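You operate a simulated robot arm through the tools that you are given. There is no shell and no other tool.

You are at the controls of a simulated robot arm. One attempt, no reset.

TASK
Change the grey machine's cone to the colour on the thread card; park the old cone on the middle peg.
Fine: open the thread clip first and close it last.
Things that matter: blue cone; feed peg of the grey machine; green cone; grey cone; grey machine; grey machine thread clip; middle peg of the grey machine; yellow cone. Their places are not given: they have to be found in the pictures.

It is judged by the outcome, as a careful person would: the job done as asked, and still so three seconds after it is handed in. It fails if anything else is knocked over, pushed out of place, dropped, spilled or broken.

THE ROBOT
A 6-joint arm with a two-finger gripper, fixed in place. Base frame: the origin is on the floor under the middle of its stand, x ahead of it, y to its left, z up. Lengths are in mm, angles in degrees, forces in N, time in s.
It reaches about 1572 mm from its shoulder. Its first joint turns from -166.0 to 166.0 degrees. Payload 2.45 kg.
The tool frame sits at the grasp point between the pads (the TCP): z along the fingers, y along the line on which they close. The tips reach 20 mm beyond it. The gripper opens to 140 mm; its body begins 168 mm behind the TCP.
Orientation is told as [roll, pitch, yaw] about the base's x, y, z axes, in that order, counted from this pose: with the fingers straight down and closing along the base's y, the tool's x points along the base's -x, its y along +y and its z along -z.

THE INTERFACE
- The arm moves only by the tool drive_tool. Its argument "rows" is text: rows parted by semicolons, each of 7 numbers parted by spaces: the opening, from 0 (shut) to 1 (fully open), then the shift along the base's x, y, z in mm, then the turn, a rotation vector about the base's x, y, z in degrees. In form: grip dx dy dz rx ry rz; .... A call has 1 to 20 rows; each row is the pose to reach, as a shift and turn from the pose commanded when the call began. Rows are played at 5 a second. More than 50 mm and 8.6 degrees between two rows, or a gripper value outside its range, and nothing of the call is played. Where a pose cannot be reached the arm comes as near as it can. A force on the tool above 40 N (or 10 N above the force at the start of the call, whichever is more), or a blocked arm, ends the call early, and 0.2 s more pass. The fingers move at their own pace (about 45 mm/s each) and stop on an object; they squeeze with about 42 N. The grip force told is the motor's: it shows also when the fingers shut on nothing. Time passes only in rows, and 0.2 s behind the last, so rows that repeat a pose let the fingers close. The reply holds the time, the measured pose of the TCP, the force on the tool along the base axes, the opening and the grip force, in the units named above and with some noise, with the torque about the TCP (base axes, N m) and any sound that the robot's microphone picked up, and new pictures: "pictures" is both (left out), scene, wrist or none.
- Cameras (640 x 400 px; columns grow to the right, rows downward): "scene" is fixed at [222.1, 649.8, 1528.3]; the picture's right is [-0.57, -0.82, 0.00], its down [-0.38, 0.27, -0.88] and it looks along [0.73, -0.50, -0.47] (base axes); focal length 376 px, centre (320, 200). "wrist" rides on the gripper at [78, 11, -209] in the tool frame; the picture's right is [-0.14, 0.99, 0.00], its down [-0.92, -0.13, -0.37] and it looks along [-0.36, -0.05, 0.93] (tool axes); focal length 280 px, centre (320, 200).
- point_at(camera, pixels): there is no depth. For up to 12 entries [column, row, z] of the newest picture of that camera ("zoom" is the newest enlarged one), the place [x, y] in the base frame at which the ray of that pixel passes the height z, good to about 2 mm. No time passes.
- zoom(camera, box): a new picture of the part [left, top, right, bottom] of that camera's present view, enlarged. No time passes.
- hand_in(): hands the job in; it is judged then, once.

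Open the gripper and draw the arm clear of the work before you hand the job in, unless the task says otherwise.

The tools are called after "Emit:" as name(argument=value, ...) on one line, values as JSON. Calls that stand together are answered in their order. drive_tool: Moves the arm, as the interface text tells. Its arguments: {"type":"object","properties":{"rows":{"type":"string"},"pictures":{"type":"string","enum":["both","scene","wrist","none"]}},"required":["rows"]} The other tools are called the same way: point_at (camera, pixels) gives the place at which the rays of pixels pass given heights; zoom (camera, box) takes an enlarged picture of a part of a camera's view; hand_in () hands the job in.

At the start:

```text
clock: 0.0
ee_pos: [673.8, 281.5, 1242.3]
tool_rot: [0.0, 0.0, -0.1]
ft_force: [0.2, 0.2, 0.4]
ft_torque: [0.0, -0.02, -0.01]
width: 140.2
finger_force: 0.0
```

scene: 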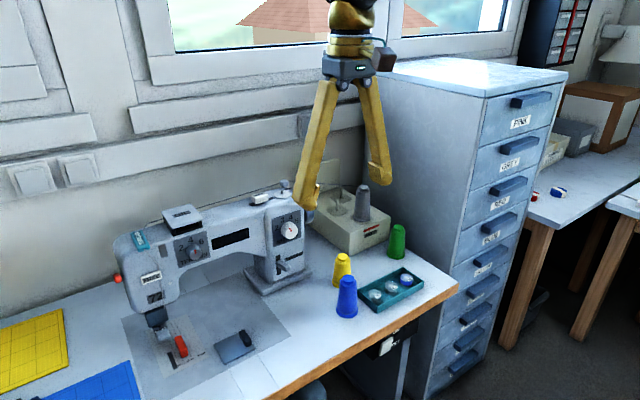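
wrist: 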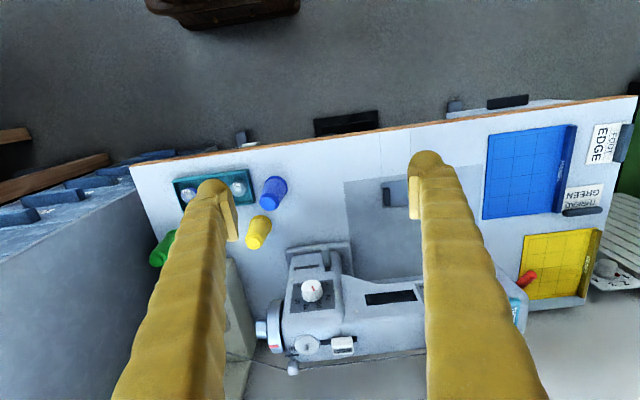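

The scene picture shows a sewing machine with a thread stand near (355,215), loose cones at (342,270), (347,297), (397,240), and the wrist view shows a card near (585,195). I zoom in on these to read them.

Emit:
zoom(camera="scene", box=[240, 150, 440, 330])

Emit:
zoom(camera="wrist", box=[480, 80, 640, 300])

Emit:
zoom(camera="scene", box=[100, 180, 320, 380])

```text
2.22 times, centred on (340, 240) of scene
```

zoom: 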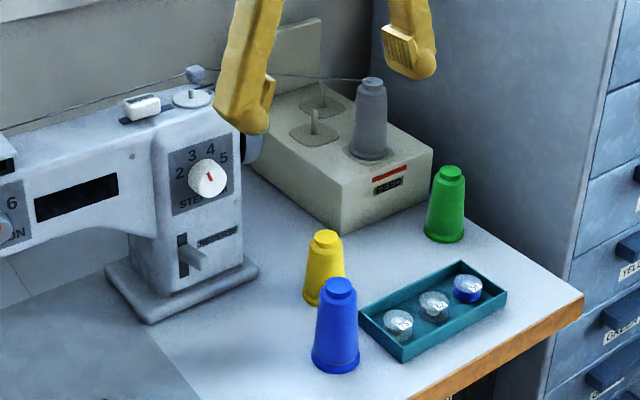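

```text
1.82 times, centred on (560, 190) of wrist
```

zoom: 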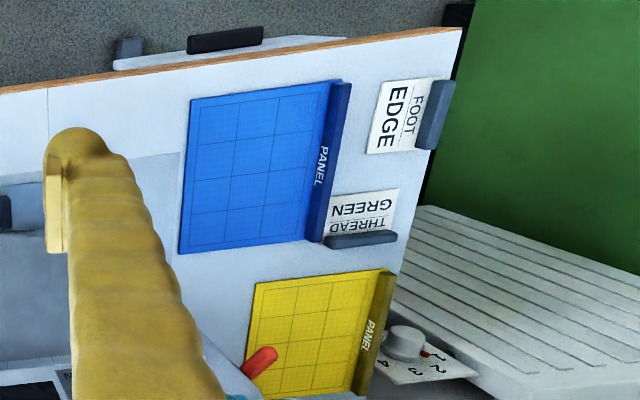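

```text
2.00 times, centred on (210, 280) of scene
```

zoom: 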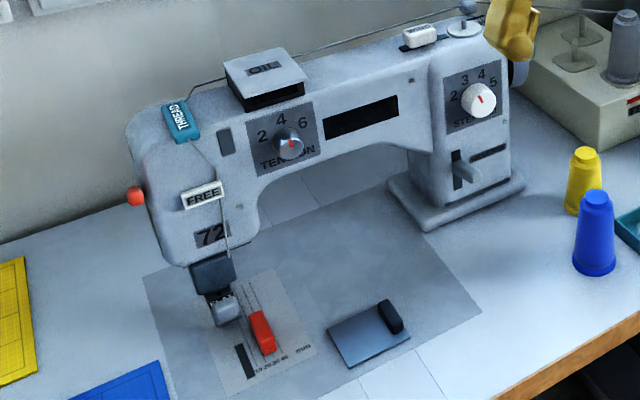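

The card reads THREAD GREEN, so the green cone at scene (397,240) goes on the FEED peg and the grey one goes to the middle peg. I zoom in on the teal THREAD clip at scene (140,240) and on the thread stand.

Emit:
zoom(camera="scene", box=[110, 205, 190, 255])

Emit:
zoom(camera="scene", box=[300, 175, 420, 265])

Emit:
zoom(camera="scene", box=[100, 220, 220, 320])

```text
8.00 times, centred on (150, 230) of scene
```

zoom: 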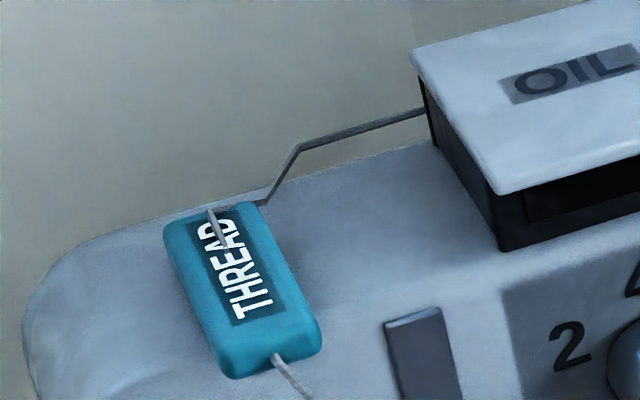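

```text
4.44 times, centred on (360, 220) of scene
```

zoom: 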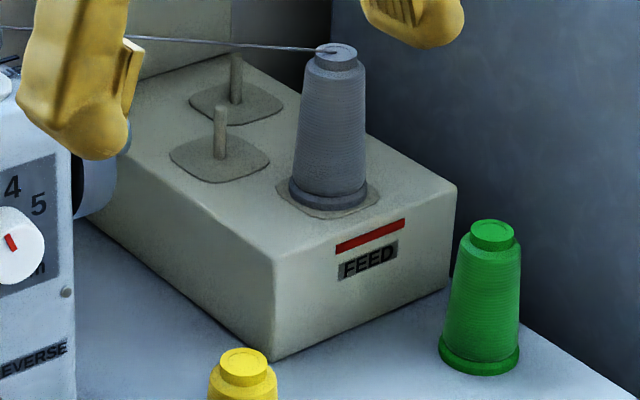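

```text
4.00 times, centred on (160, 270) of scene
```

zoom: 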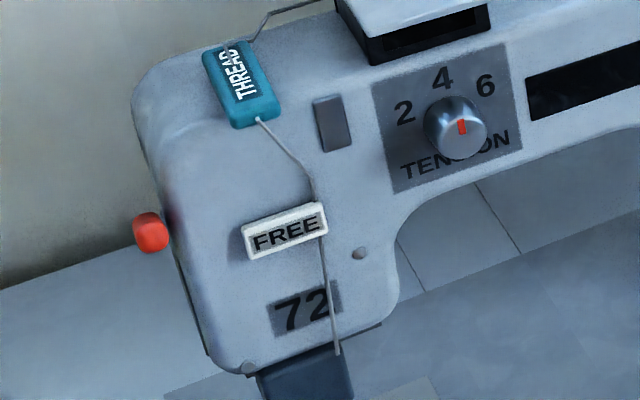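

I triangulate the bench height by comparing the same features in both cameras: bench corner (scene 459,289 / wrist 131,168), blue cone top, machine clip.

Emit:
point_at(camera="scene", pixels=[[459, 289, 700], [459, 289, 750], [459, 289, 800], [459, 289, 850], [348, 279, 800], [348, 279, 850], [348, 279, 900], [348, 279, 950]])

Emit:
point_at(camera="wrist", pixels=[[131, 167, 700], [131, 167, 750], [131, 167, 800], [131, 167, 850], [276, 184, 800], [276, 184, 850], [276, 184, 900], [276, 184, 950]])

Emit:
zoom(camera="wrist", box=[120, 130, 360, 300])

Emit:
zoom(camera="wrist", box=[230, 220, 550, 400])

```text
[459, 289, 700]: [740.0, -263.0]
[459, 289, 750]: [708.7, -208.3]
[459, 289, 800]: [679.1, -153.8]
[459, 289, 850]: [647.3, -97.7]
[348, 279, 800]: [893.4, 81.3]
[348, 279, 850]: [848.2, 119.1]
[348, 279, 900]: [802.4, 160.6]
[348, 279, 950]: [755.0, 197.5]
```

```text
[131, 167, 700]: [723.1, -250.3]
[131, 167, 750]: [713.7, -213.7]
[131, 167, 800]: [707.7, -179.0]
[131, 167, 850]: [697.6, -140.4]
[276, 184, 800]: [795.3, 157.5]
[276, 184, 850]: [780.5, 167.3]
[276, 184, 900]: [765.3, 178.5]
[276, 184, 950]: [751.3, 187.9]
```

```text
2.35 times, centred on (240, 215) of wrist
```

zoom: 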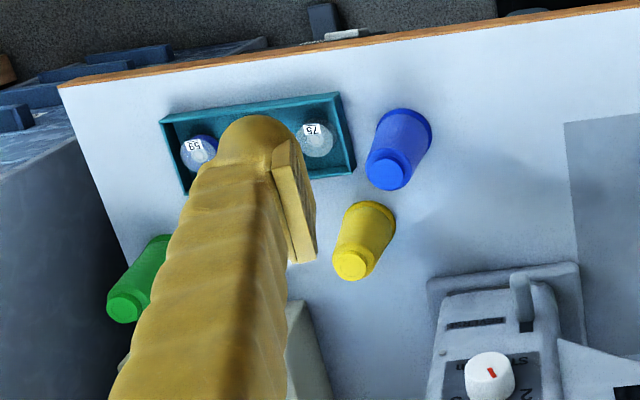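

```text
2.00 times, centred on (390, 310) of wrist
```

zoom: 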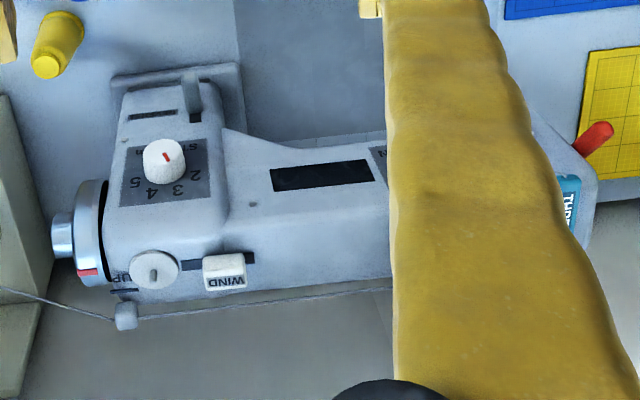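

Bench top is at z≈748 mm. I move the arm +y to see the teal clip (now hidden at wrist (520,315)) between the fingers.

Emit:
drive_tool(rows="1 0 50 0 0 0 0; 1 0 100 0 0 0 0; 1 0 150 0 0 0 0; 1 0 200 0 0 0 0; 1 30 230 0 0 0 0; 1 60 250 0 0 0 0; 1 60 250 0 0 0 0", pictures="both")

```text
clock: 1.6
ee_pos: [733.1, 529.9, 1238.5]
tool_rot: [0.1, 0.0, 0.0]
ft_force: [-0.5, -0.4, -0.5]
ft_torque: [0.03, 0.01, 0.01]
width: 140.2
finger_force: 0.1
```

scene: 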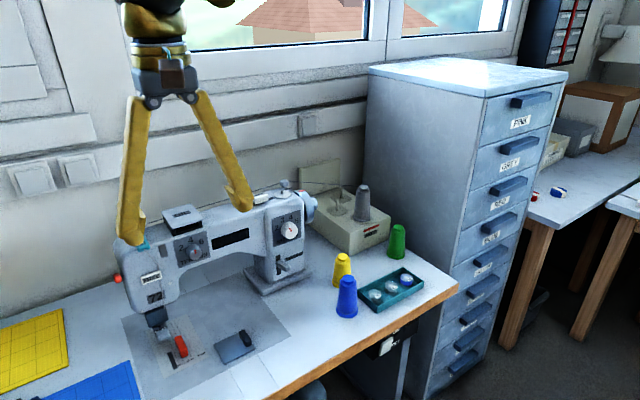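
wrist: 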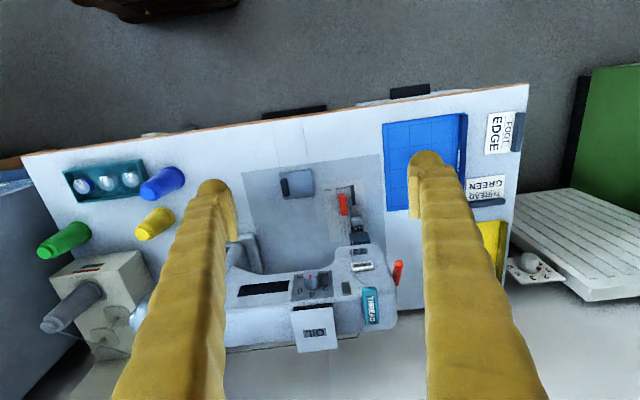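

The clip is now visible at wrist (371,305). I zoom in closely on it.

Emit:
zoom(camera="wrist", box=[330, 260, 420, 340])

Emit:
zoom(camera="scene", box=[300, 160, 420, 265])

Emit:
zoom(camera="wrist", box=[20, 150, 240, 360])

```text
5.00 times, centred on (375, 300) of wrist
```

zoom: 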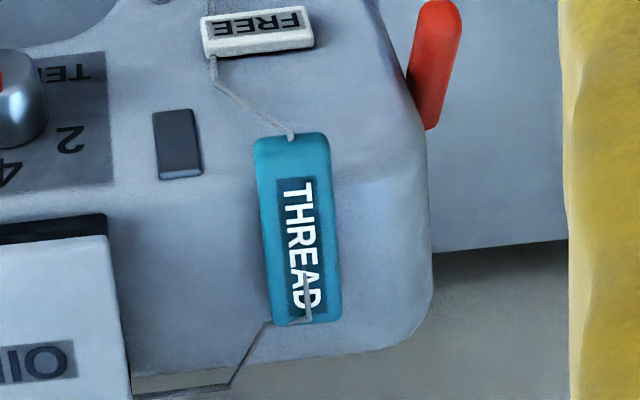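

```text
3.81 times, centred on (360, 212) of scene
```

zoom: 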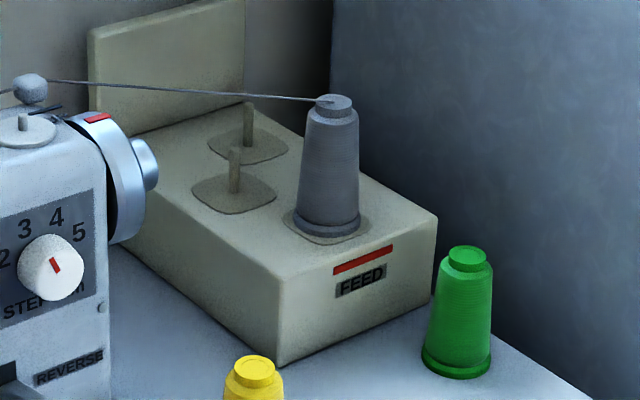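

```text
1.90 times, centred on (130, 255) of wrist
```

zoom: 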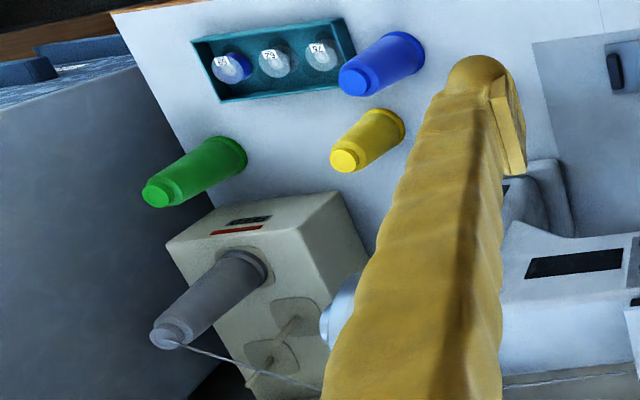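

I triangulate clip and cones: clip centre scene (140.4,241.3)/wrist (370.4,306), and the others at several heights.

Emit:
point_at(camera="scene", pixels=[[140.4, 241.3, 1000], [140.4, 241.3, 1050], [140.4, 241.3, 1100], [140.4, 241.3, 1150], [398, 228, 800], [398, 228, 850], [398, 228, 900], [364, 187.5, 900], [364, 187.5, 950], [364, 187.5, 1000]])

Emit:
point_at(camera="wrist", pixels=[[370.4, 306, 1000], [370.4, 306, 1050], [370.4, 306, 1100], [370.4, 306, 1150], [44, 251.6, 800], [44, 251.6, 850], [44, 251.6, 900], [50, 325, 900], [50, 325, 950], [50, 325, 1000]])

```text
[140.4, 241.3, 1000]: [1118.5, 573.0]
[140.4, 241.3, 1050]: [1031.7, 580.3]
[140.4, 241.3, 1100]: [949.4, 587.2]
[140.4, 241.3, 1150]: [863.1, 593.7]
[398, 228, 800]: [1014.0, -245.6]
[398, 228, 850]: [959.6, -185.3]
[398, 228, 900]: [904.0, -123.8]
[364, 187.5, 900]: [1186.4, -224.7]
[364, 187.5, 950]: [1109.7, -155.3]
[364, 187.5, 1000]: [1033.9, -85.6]
```

```text
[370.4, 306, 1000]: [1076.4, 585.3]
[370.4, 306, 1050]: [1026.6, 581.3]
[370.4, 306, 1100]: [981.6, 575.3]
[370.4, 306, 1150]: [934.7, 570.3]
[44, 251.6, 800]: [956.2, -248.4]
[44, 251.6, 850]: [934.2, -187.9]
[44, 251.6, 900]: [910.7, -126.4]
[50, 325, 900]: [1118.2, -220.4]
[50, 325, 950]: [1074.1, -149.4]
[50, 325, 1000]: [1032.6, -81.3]
```

Clip centre is about (1020,581,1057), green cone top about (915,-137,890), grey cone top about (1033,-83,1000). I move the gripper above the clip for a close look, staying well above it.

Emit:
drive_tool(rows="1 45 10 0 0 0 0; 1 90 20 0 0 0 0; 1 135 30 0 0 0 0; 1 180 40 0 0 0 0; 1 220 50 -20 0 0 0; 1 240 50 -40 0 0 0; 1 240 50 -40 0 0 0", pictures="both")

```text
clock: 3.2
ee_pos: [966.3, 578.6, 1198.1]
tool_rot: [0.0, 0.1, 0.1]
ft_force: [0.1, -0.4, 0.2]
ft_torque: [0.02, -0.03, -0.03]
width: 140.1
finger_force: 0.1
out of reach, approached as far as the arm can: row 6, 7
```

scene: 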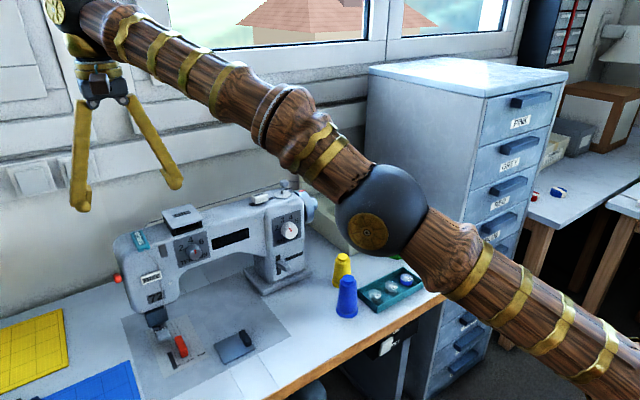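
wrist: 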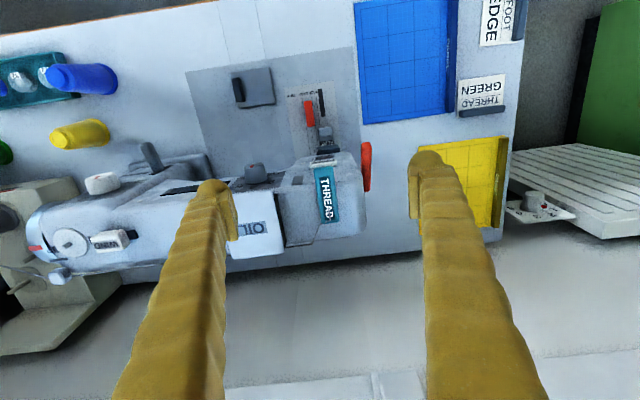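

Reach limit met near x=966 with vertical fingers at this height; later I'll tilt. The clip is clearly visible at wrist (325,200); zoom in.

Emit:
zoom(camera="wrist", box=[285, 140, 385, 245])

Emit:
zoom(camera="wrist", box=[305, 155, 350, 185])

Emit:
zoom(camera="wrist", box=[305, 195, 350, 225])

Emit:
zoom(camera="scene", box=[122, 222, 162, 256])

```text
3.81 times, centred on (335, 192) of wrist
```

zoom: 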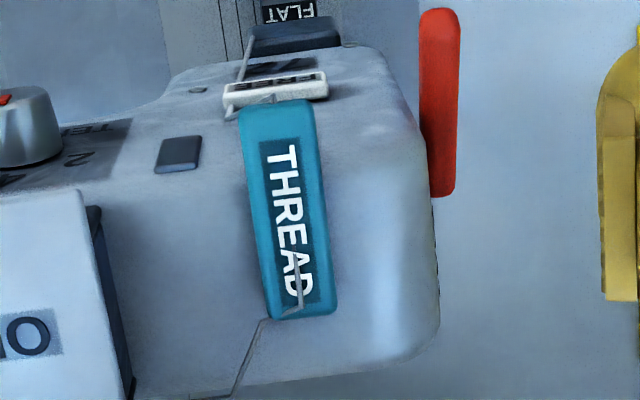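

```text
13.33 times, centred on (328, 170) of wrist
```

zoom: 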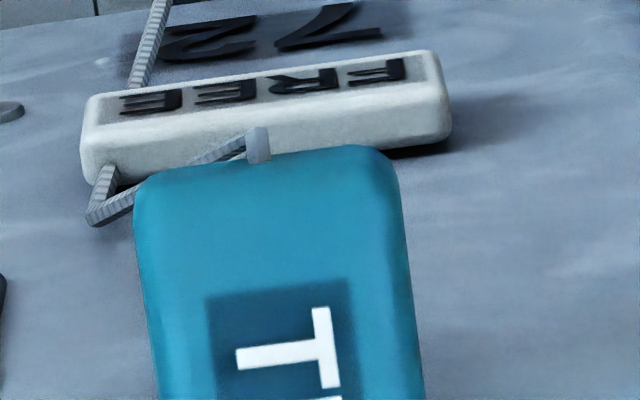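

```text
13.33 times, centred on (328, 210) of wrist
```

zoom: 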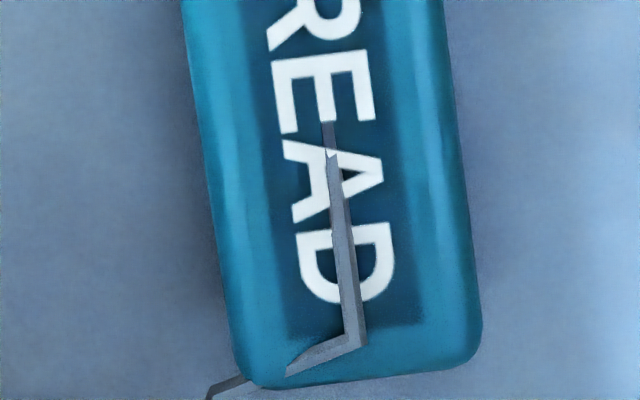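

```text
11.76 times, centred on (142, 239) of scene
```

zoom: 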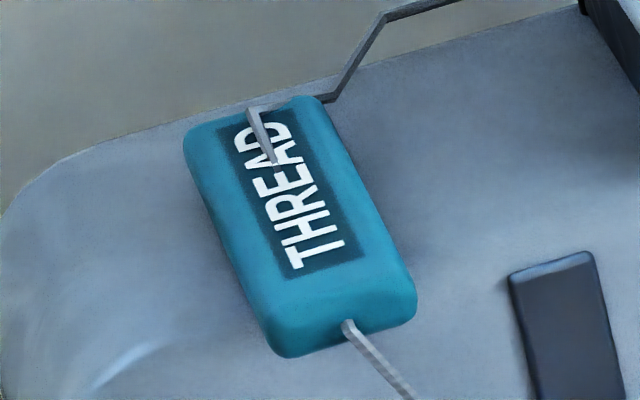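

I triangulate the clip's four corners using both cameras to get its height, tilt and size.

Emit:
point_at(camera="scene", pixels=[[149.9, 246.7, 1030], [149.9, 246.7, 1060], [137.6, 250.5, 1030], [137.6, 250.5, 1060], [141.6, 230.3, 1040], [141.6, 230.3, 1070], [130.8, 233.5, 1040], [130.8, 233.5, 1070]])

Emit:
point_at(camera="wrist", pixels=[[314, 168.9, 1030], [314, 168.9, 1060], [332.9, 166.3, 1030], [332.9, 166.3, 1060], [321.9, 222.2, 1040], [321.9, 222.2, 1070], [338.9, 220.3, 1040], [338.9, 220.3, 1070]])

```text
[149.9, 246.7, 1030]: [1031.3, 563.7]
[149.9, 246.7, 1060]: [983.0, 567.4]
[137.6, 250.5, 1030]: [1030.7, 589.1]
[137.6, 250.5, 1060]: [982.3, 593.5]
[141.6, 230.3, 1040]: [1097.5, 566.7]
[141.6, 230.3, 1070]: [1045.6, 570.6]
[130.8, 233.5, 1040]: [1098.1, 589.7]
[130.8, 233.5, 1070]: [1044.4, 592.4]
```

```text
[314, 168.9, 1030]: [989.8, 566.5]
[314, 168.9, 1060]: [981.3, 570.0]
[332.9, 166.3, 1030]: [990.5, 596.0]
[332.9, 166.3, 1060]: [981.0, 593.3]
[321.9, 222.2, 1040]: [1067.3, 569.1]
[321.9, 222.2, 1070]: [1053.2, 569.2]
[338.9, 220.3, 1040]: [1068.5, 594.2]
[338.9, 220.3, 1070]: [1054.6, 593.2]
```

The clip is a flat block, x≈981–1056, y≈568–593, top z≈1062. I'll tilt the fingers forward 40° while backing off, to get a low frontal view under its front lip.

Emit:
drive_tool(rows="1 -30 0 0 0 -8 0; 1 -60 0 0 0 -16 0; 1 -80 0 -10 0 -24 0; 1 -90 0 -20 0 -32 0; 1 -90 0 -40 0 -40 0; 1 -90 0 -50 0 -40 0; 1 -90 0 -50 0 -40 0", pictures="both")

```text
clock: 4.8
ee_pos: [876.6, 578.5, 1148.8]
tool_rot: [-0.1, -40.0, 0.0]
ft_force: [0.7, 0.1, -0.2]
ft_torque: [0.03, 0.0, 0.03]
width: 140.2
finger_force: 0.1
```

scene: 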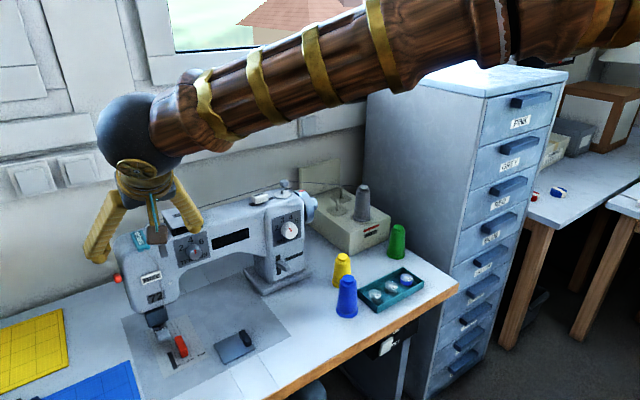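
wrist: 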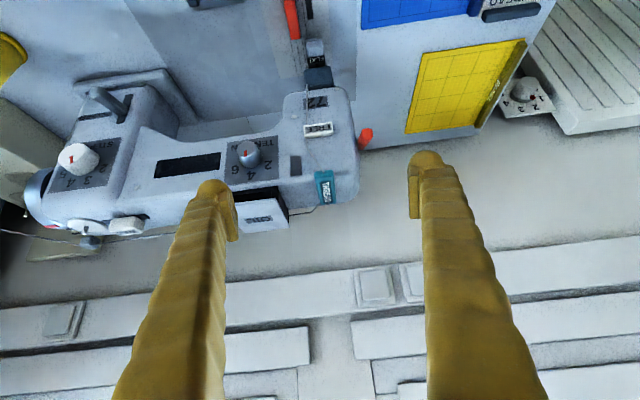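

Frontal view obtained; the clip is at wrist (325,188). Zoom in for the front lip.

Emit:
zoom(camera="wrist", box=[285, 110, 375, 220])

Emit:
zoom(camera="wrist", box=[305, 160, 350, 212])

```text
3.64 times, centred on (330, 165) of wrist
```

zoom: 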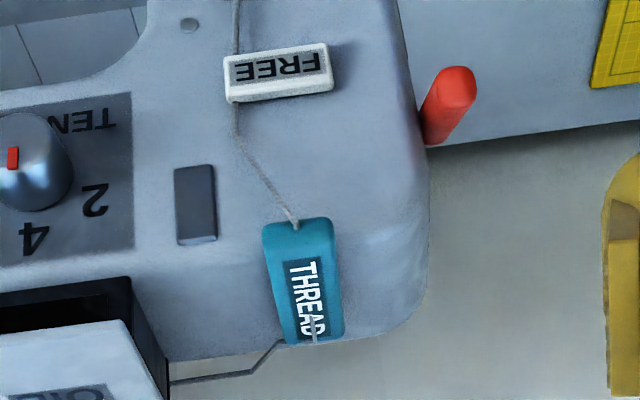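

```text
7.69 times, centred on (328, 186) of wrist
```

zoom: 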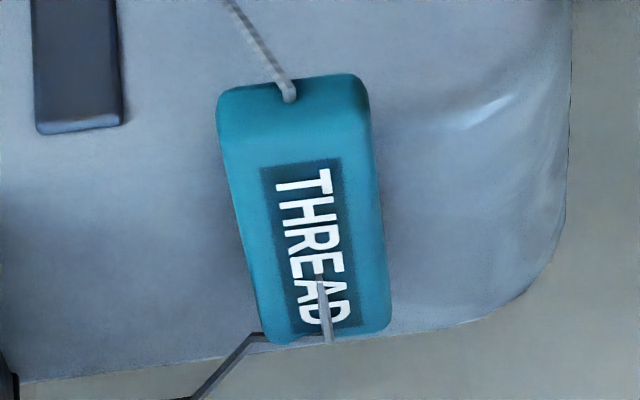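

The clip is a ~75×25×13 mm block lying on the head, with no lip gap visible; the thread leaves its front face. I'll approach with the fingers straddling its front part (tilt -50°), narrowed to ~60 mm, hovering first.

Emit:
drive_tool(rows="0.45 30 1 0 0 -5 0; 0.45 60 2 -10 0 -10 0; 0.45 90 2.7 -25 0 -10 0; 0.45 105 2.7 -40 0 -10 0; 0.45 108 2.7 -48 0 -10 0; 0.45 108 2.7 -48 0 -10 0", pictures="both")

```text
clock: 6.2
ee_pos: [988.2, 580.2, 1099.6]
tool_rot: [0.0, -50.0, 0.0]
ft_force: [0.1, -0.1, 0.4]
ft_torque: [0.02, 0.0, 0.0]
width: 63.2
finger_force: 0.0
```

scene: 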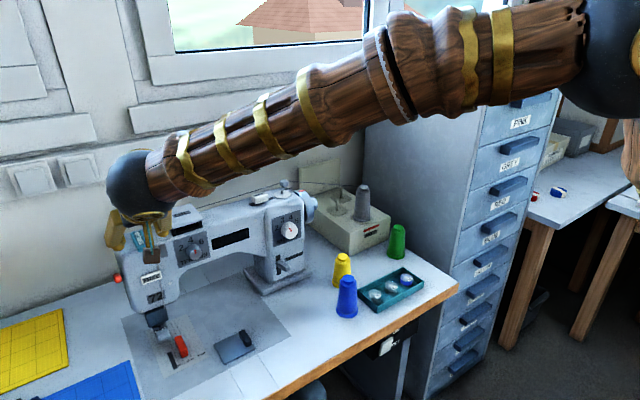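
wrist: 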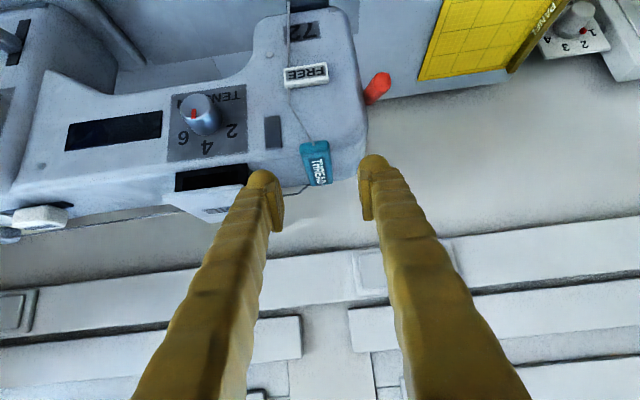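

Fingers hover around the clip. I zoom to check the clearance of the left finger to the OIL lid and the clip's location relative to the pads.

Emit:
zoom(camera="wrist", box=[220, 110, 400, 230])

Emit:
zoom(camera="scene", box=[90, 190, 220, 280])

```text
3.33 times, centred on (310, 170) of wrist
```

zoom: 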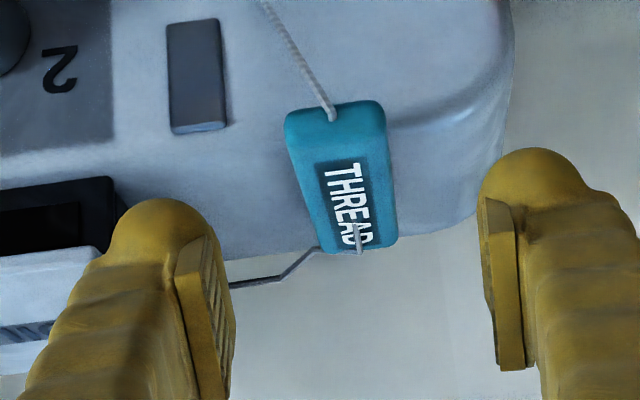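

```text
4.44 times, centred on (155, 235) of scene
```

zoom: 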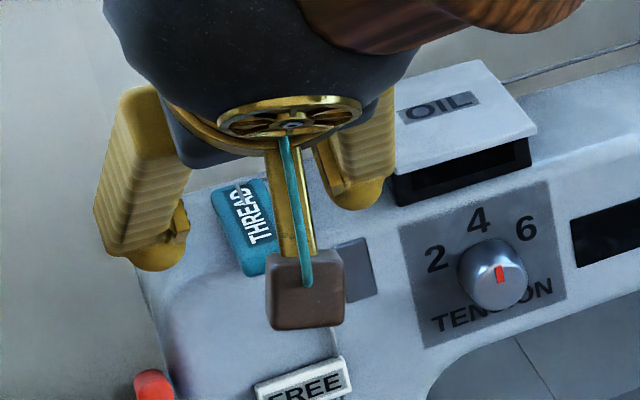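

I check where the OIL box's near corner lies (scene (173,236.6), wrist (251.4,171.5)) to be sure the left finger clears it.

Emit:
point_at(camera="scene", pixels=[[173, 236.6, 1040], [173, 236.6, 1050], [173, 236.6, 1060], [204, 226, 1090], [172.6, 221, 1080], [172.6, 221, 1090], [172.6, 221, 1100]])

Emit:
point_at(camera="wrist", pixels=[[251.4, 171.5, 1040], [251.4, 171.5, 1060], [251.4, 171.5, 1080]])

```text
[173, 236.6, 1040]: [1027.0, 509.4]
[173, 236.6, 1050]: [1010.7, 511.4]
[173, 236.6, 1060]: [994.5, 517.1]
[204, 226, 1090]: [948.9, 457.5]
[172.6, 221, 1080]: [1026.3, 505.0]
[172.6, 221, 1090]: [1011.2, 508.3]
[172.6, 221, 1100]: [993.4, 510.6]
```

```text
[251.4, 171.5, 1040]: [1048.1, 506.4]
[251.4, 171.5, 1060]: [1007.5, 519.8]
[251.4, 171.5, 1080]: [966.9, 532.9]
```

OIL box edge is at y≈511, so narrowing to ~42 mm gives clearance. I tilt the fingers to -75° (almost horizontal) for better pad overlap with the thin clip, hovering at z≈1088.

Emit:
drive_tool(rows="0.3 0 1 0 0 -8 0; 0.3 2 1 0 0 -16 0; 0.3 6 1 -4 0 -24 0; 0.3 8 1 -10 0 -25 0; 0.3 8 1 -10 0 -25 0", pictures="both")

```text
clock: 7.4
ee_pos: [991.8, 584.3, 1088.7]
tool_rot: [0.0, -75.0, 0.0]
ft_force: [-0.8, 0.0, -0.2]
ft_torque: [0.02, 0.03, 0.01]
width: 41.9
finger_force: 0.0
```

scene: 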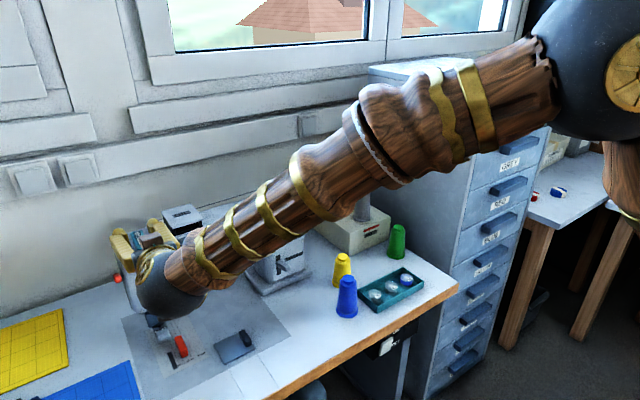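
wrist: 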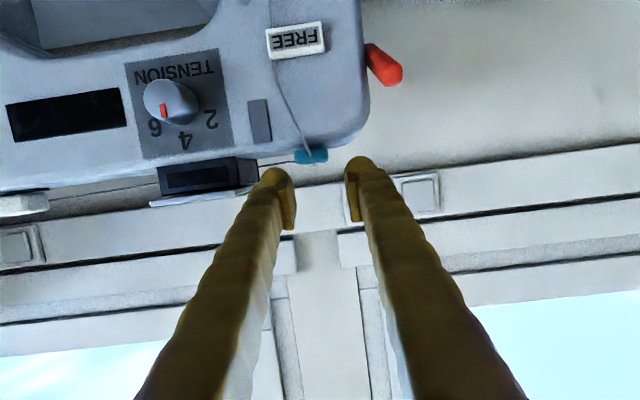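

Readout is a few mm off the command, so I wait a moment with a repeat pose and look at the wrist zoom.

Emit:
drive_tool(rows="0.3 0 0 0 0 0 0; 0.3 0 0 0 0 0 0", pictures="none")

Emit:
zoom(camera="wrist", box=[240, 100, 400, 220])

```text
clock: 8.0
ee_pos: [992.6, 584.5, 1089.5]
tool_rot: [0.0, -75.0, -0.1]
ft_force: [-0.3, -0.9, -0.3]
ft_torque: [0.03, -0.03, -0.01]
width: 42.5
finger_force: 0.0
```

```text
3.33 times, centred on (320, 160) of wrist
```

zoom: 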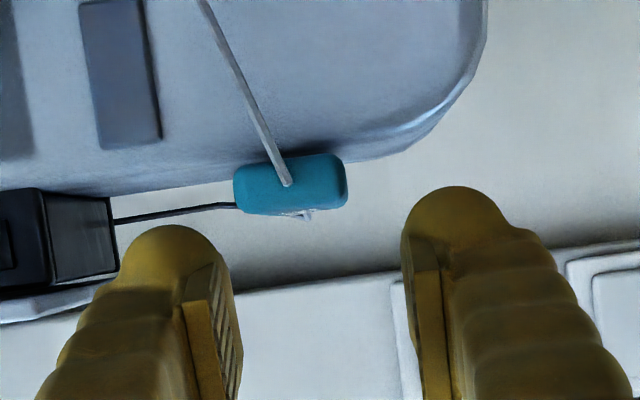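

The clip front face spans z≈1051.5–1064, centre y≈582; TCP is at y=584.5. I shift -2.5 in y, +8 in x and lower in small steps to z≈1072.

Emit:
drive_tool(rows="0.3 4 -2.5 0 0 0 0; 0.3 8 -2.5 -5 0 0 0; 0.3 8 -2.5 -10 0 0 0; 0.3 8 -2.5 -15 0 0 0; 0.3 8 -2.5 -17 0 0 0; 0.3 8 -2.5 -17 0 0 0", pictures="both")

Emit:
zoom(camera="wrist", box=[240, 100, 400, 220])

Emit:
zoom(camera="scene", box=[90, 190, 220, 280])

```text
clock: 9.4
ee_pos: [1000.7, 580.6, 1074.2]
tool_rot: [0.0, -74.9, 0.0]
ft_force: [-0.1, 0.4, 0.2]
ft_torque: [-0.01, 0.0, 0.0]
width: 42.2
finger_force: 0.1
```

scene: 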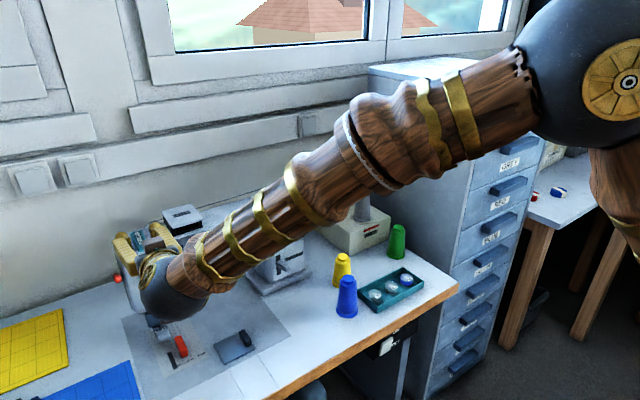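
wrist: 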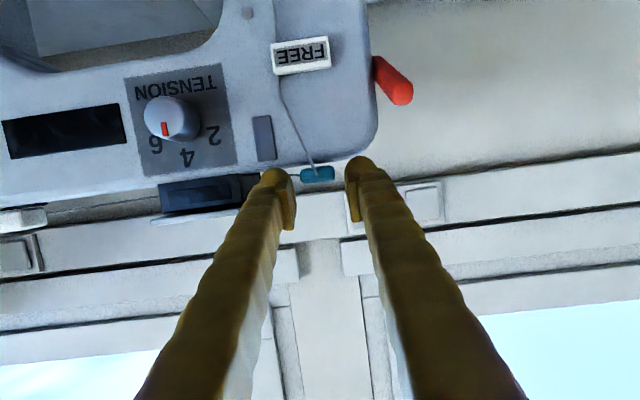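

```text
3.33 times, centred on (320, 160) of wrist
```

zoom: 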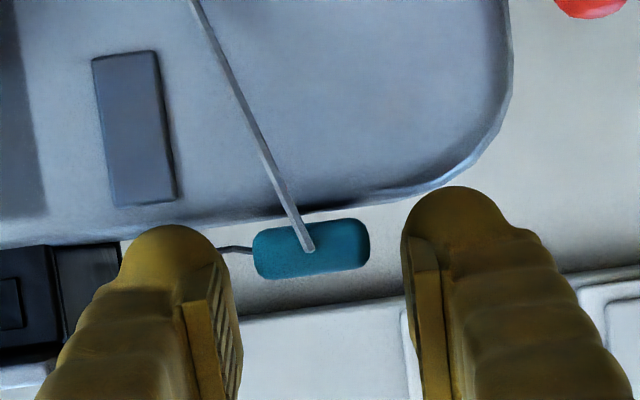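

```text
4.44 times, centred on (155, 235) of scene
```

zoom: 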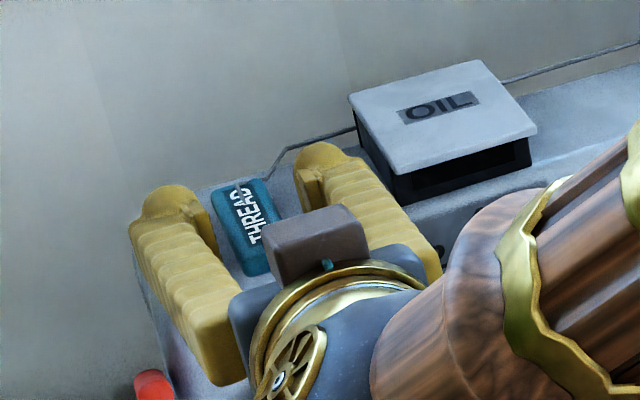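

Fingers straddle the clip evenly with free space around. I lower to z≈1067 and shift +1 in y, then close on its sides.

Emit:
drive_tool(rows="0.3 0 0.9 -3 0 0 0; 0.3 0 0.9 -5 0 0 0; 0.3 0 0.9 -7 0 0 0; 0.3 0 0.9 -7 0 0 0", pictures="none")

Emit:
zoom(camera="wrist", box=[240, 100, 400, 220])

Emit:
zoom(camera="scene", box=[110, 210, 180, 260])

```text
clock: 10.6
ee_pos: [1000.8, 580.9, 1071.2]
tool_rot: [0.4, -75.2, -0.4]
ft_force: [-2.5, 0.1, 5.2]
ft_torque: [-0.08, 0.02, -0.02]
width: 42.3
finger_force: 0.0
stopped in row 4: the force on the tool passed its limit at 41 N (the readings are from after the stop); the commanded pose is now the measured one
```

```text
3.33 times, centred on (320, 160) of wrist
```

zoom: 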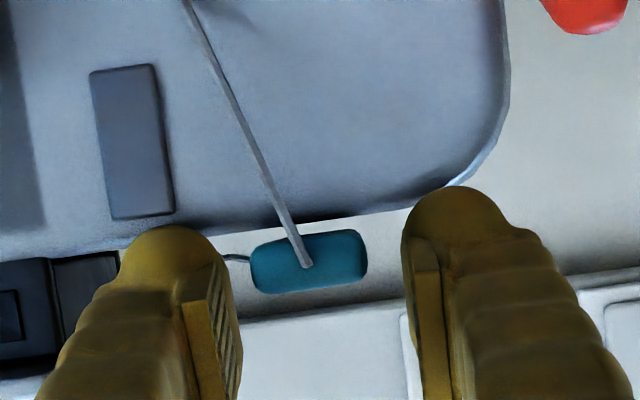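

```text
8.00 times, centred on (145, 235) of scene
```

zoom: 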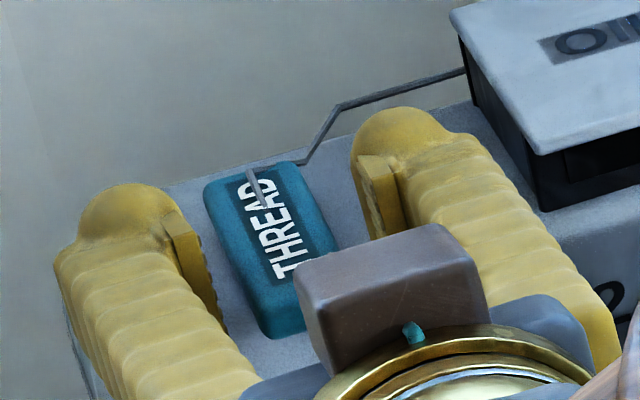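

Fingers touched the machine top at TCP z≈1070, now backed off at 1071 with 5 N. I raise 1 mm and close on the clip sides.

Emit:
drive_tool(rows="0.3 0 0.5 1 0 0 0; 0.2 0 0.5 1 0 0 0; 0.1 0 0.5 1 0 0 0; 0.05 0 0.5 1 0 0 0; 0.05 0 0.5 1 0 0 0; 0.05 0 0.5 1 0 0 0", pictures="wrist")

Emit:
zoom(camera="wrist", box=[240, 100, 400, 220])

Emit:
zoom(camera="scene", box=[110, 210, 180, 260])

```text
clock: 12.0
ee_pos: [1001.5, 580.9, 1071.3]
tool_rot: [0.4, -75.3, -0.2]
ft_force: [2.1, -13.8, 7.2]
ft_torque: [-0.16, -0.24, -0.13]
width: 25.0
finger_force: 44.6
```

wrist: 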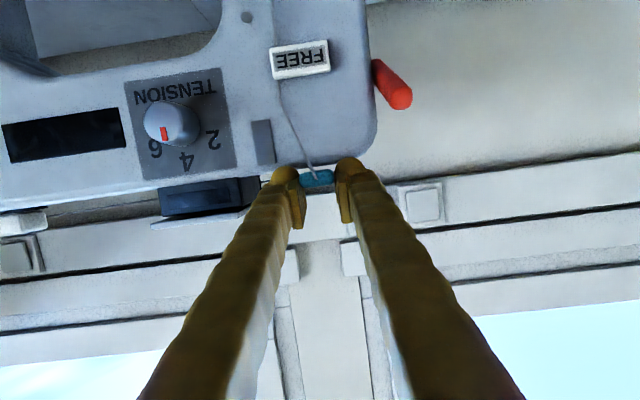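

```text
3.33 times, centred on (320, 160) of wrist
```

zoom: 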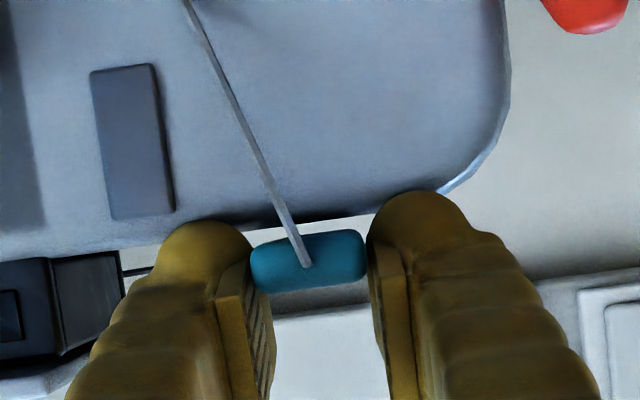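

```text
8.00 times, centred on (145, 235) of scene
```

zoom: 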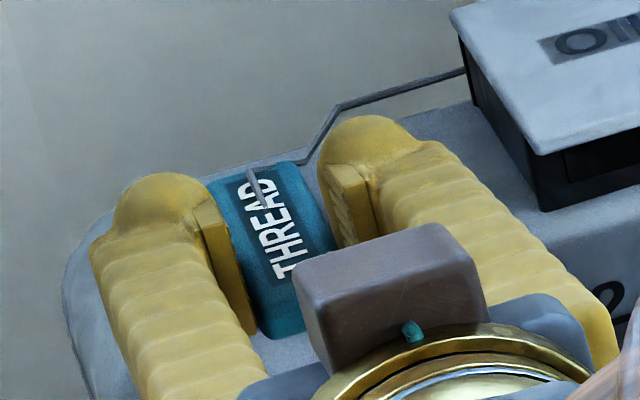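

The clip is gripped (width 25.0, 44 N). I test a rear-hinge hypothesis: small arc lift of 5°, then 10° about the rear end, watching the forces.

Emit:
drive_tool(rows="0.05 0.3 -0.5 1.2 0 1.2 0; 0.05 0.7 -0.5 2.4 0 2.5 0; 0.05 1.4 -0.5 4.7 0 5 0; 0.05 1.4 -0.5 4.7 0 5 0", pictures="wrist")

Emit:
zoom(camera="wrist", box=[240, 100, 400, 220])

Emit:
zoom(camera="scene", box=[110, 210, 180, 260])

```text
clock: 13.0
ee_pos: [1003.3, 580.6, 1074.0]
tool_rot: [0.2, -70.2, -0.2]
ft_force: [9.9, -10.4, 7.2]
ft_torque: [-0.09, -0.61, -0.07]
width: 24.9
finger_force: 45.1
```

wrist: 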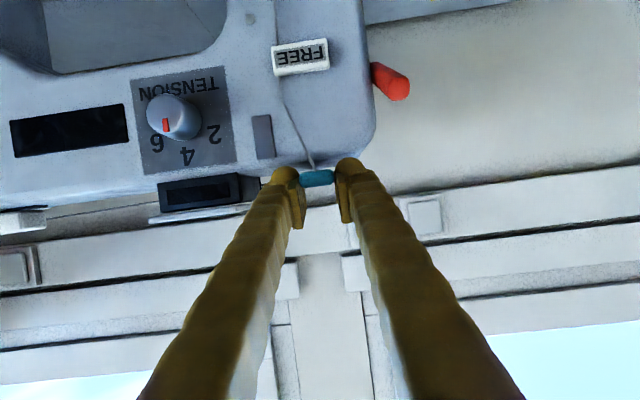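

```text
3.33 times, centred on (320, 160) of wrist
```

zoom: 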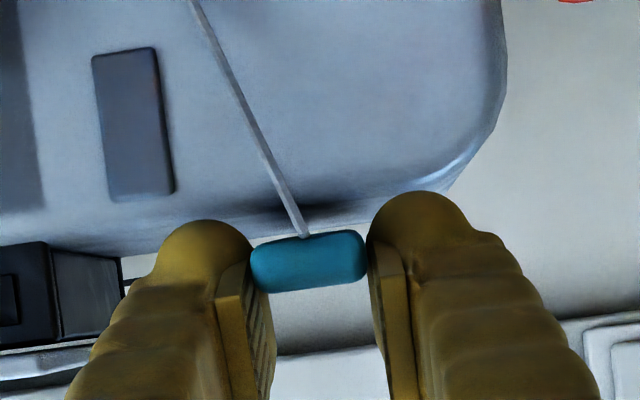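

```text
8.00 times, centred on (145, 235) of scene
```

zoom: 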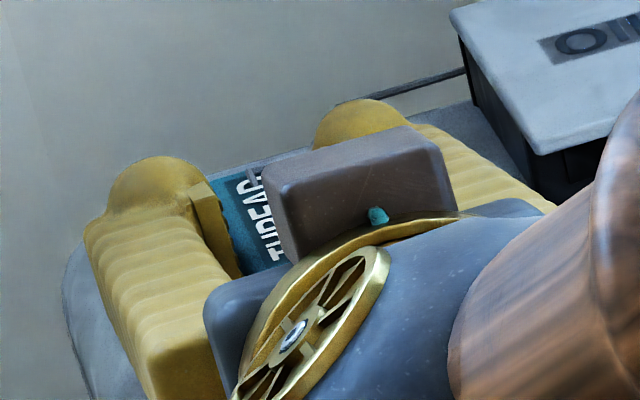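

The clip lifts with the gripper—thread now leaves below its front end—so it's a rear hinge. I continue the arc by 10° more with small steps.

Emit:
drive_tool(rows="0.05 1.2 0 2.3 0 2.5 0; 0.05 2.3 0 4.5 0 5 0; 0.05 3.6 0 6.6 0 7.5 0; 0.05 5 0 8.8 0 10 0; 0.05 5 0 8.8 0 10 0", pictures="wrist")

Emit:
zoom(camera="wrist", box=[240, 100, 400, 220])

Emit:
zoom(camera="scene", box=[110, 200, 190, 260])

```text
clock: 14.2
ee_pos: [1006.8, 580.7, 1085.6]
tool_rot: [0.0, -60.2, -0.1]
ft_force: [-16.0, -11.3, 13.5]
ft_torque: [-0.16, -0.27, -0.02]
width: 24.8
finger_force: 44.8
```

wrist: 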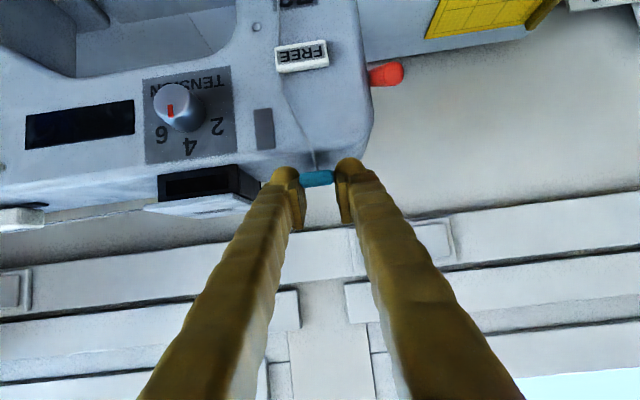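

```text
3.33 times, centred on (320, 160) of wrist
```

zoom: 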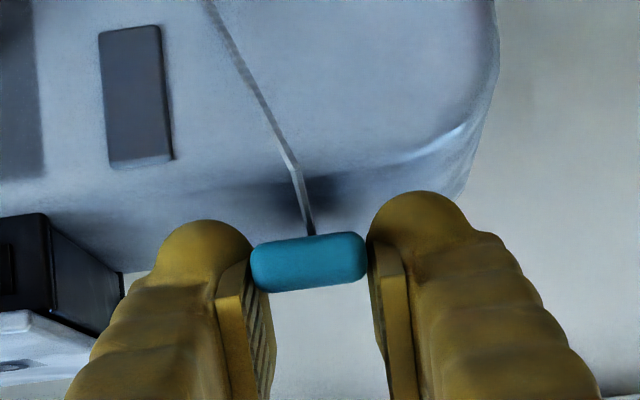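

```text
6.67 times, centred on (150, 230) of scene
```

zoom: 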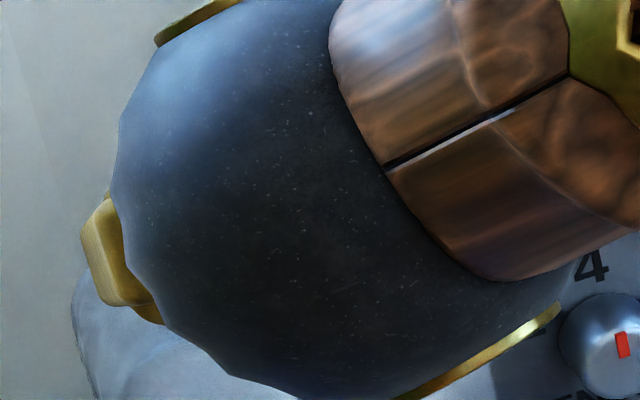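

The clip rotates with the gripper; refit of measured poses puts the hinge at about (1058,1058). I continue the arc another 20° with a small outward correction.

Emit:
drive_tool(rows="0.05 0 0.3 3.5 0 2.5 0; 0.05 1.1 0.5 5.7 0 5 0; 0.05 2.5 0.5 7.8 0 7.5 0; 0.05 4 0.5 9.9 0 10 0; 0.05 5.6 0.5 11.9 0 12.5 0; 0.05 7.3 0.5 13.8 0 15 0; 0.05 9.1 0.5 15.6 0 17.5 0; 0.05 10.9 0.5 17.3 0 20 0; 0.05 10.9 0.5 17.3 0 20 0", pictures="both")

Emit:
zoom(camera="wrist", box=[240, 100, 400, 220])

```text
clock: 16.2
ee_pos: [1017.3, 580.8, 1099.0]
tool_rot: [0.1, -40.1, -0.1]
ft_force: [-8.7, -20.9, -5.9]
ft_torque: [-0.23, 0.61, -0.04]
width: 24.8
finger_force: 44.8
```

scene: 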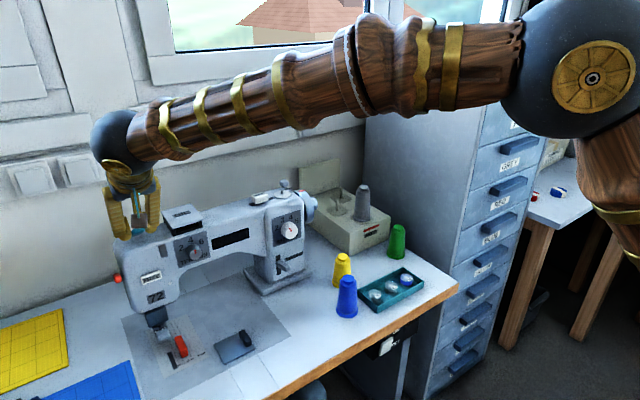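
wrist: 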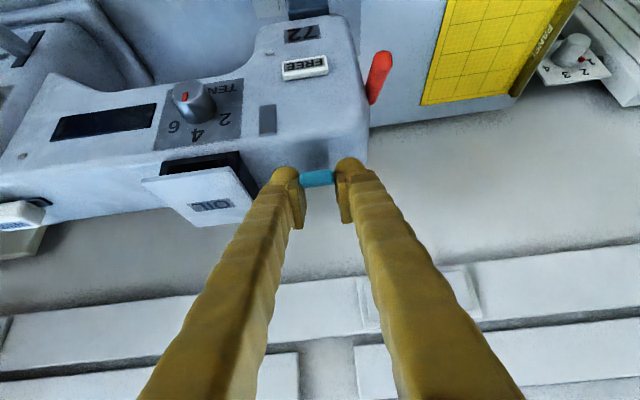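

```text
3.33 times, centred on (320, 160) of wrist
```

zoom: 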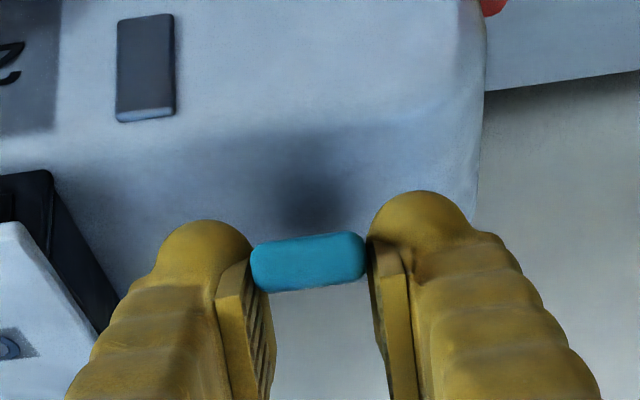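

The thread no longer runs under the clip (shown free), clip is up ~35°. I continue the arc 20° further, correcting y by -2 for the side load.

Emit:
drive_tool(rows="0.05 1.2 -1 1.2 0 2.5 0; 0.05 3 -2 2.9 0 5 0; 0.05 5 -2 4.5 0 7.5 0; 0.05 7 -2 6 0 10 0; 0.05 9.1 -2 7.5 0 12.5 0; 0.05 11.2 -2 8.8 0 15 0; 0.05 13.4 -2 10 0 17.5 0; 0.05 15.6 -2 11.1 0 20 0; 0.05 15.6 -2 11.1 0 20 0", pictures="both")

Emit:
zoom(camera="wrist", box=[240, 100, 400, 220])

Emit:
zoom(camera="scene", box=[70, 160, 220, 280])

```text
clock: 18.2
ee_pos: [1033.7, 581.0, 1111.7]
tool_rot: [0.1, -20.2, 0.0]
ft_force: [25.8, 25.6, -16.8]
ft_torque: [0.28, -0.94, -0.12]
width: 24.9
finger_force: 45.0
```

scene: 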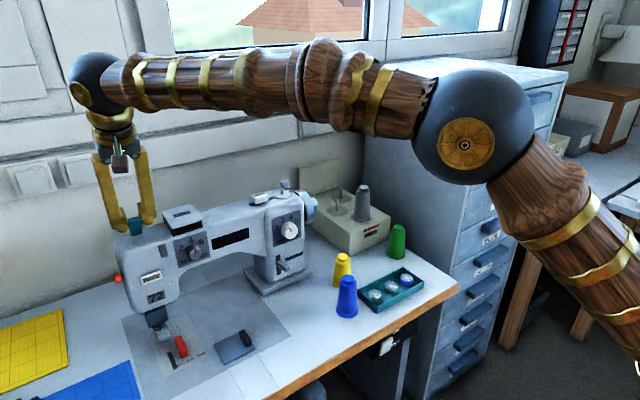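
wrist: 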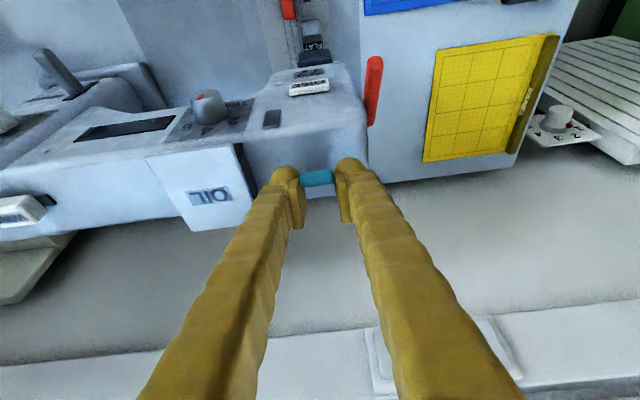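

```text
3.33 times, centred on (320, 160) of wrist
```

zoom: 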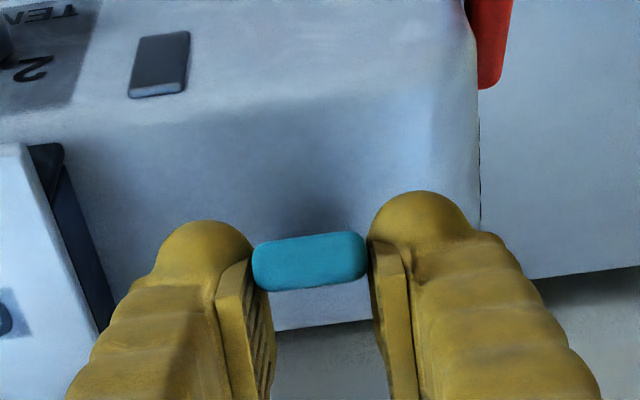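

```text
3.33 times, centred on (145, 220) of scene
```

zoom: 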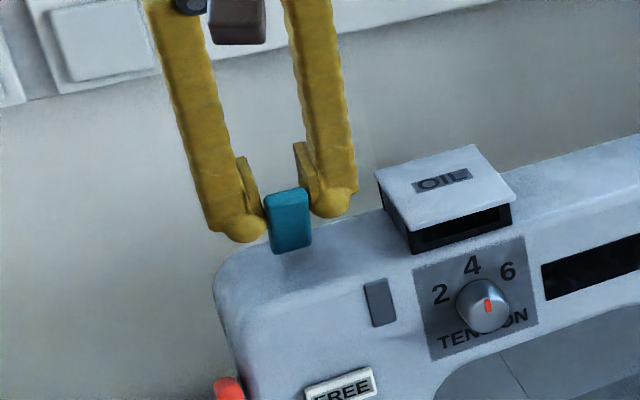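

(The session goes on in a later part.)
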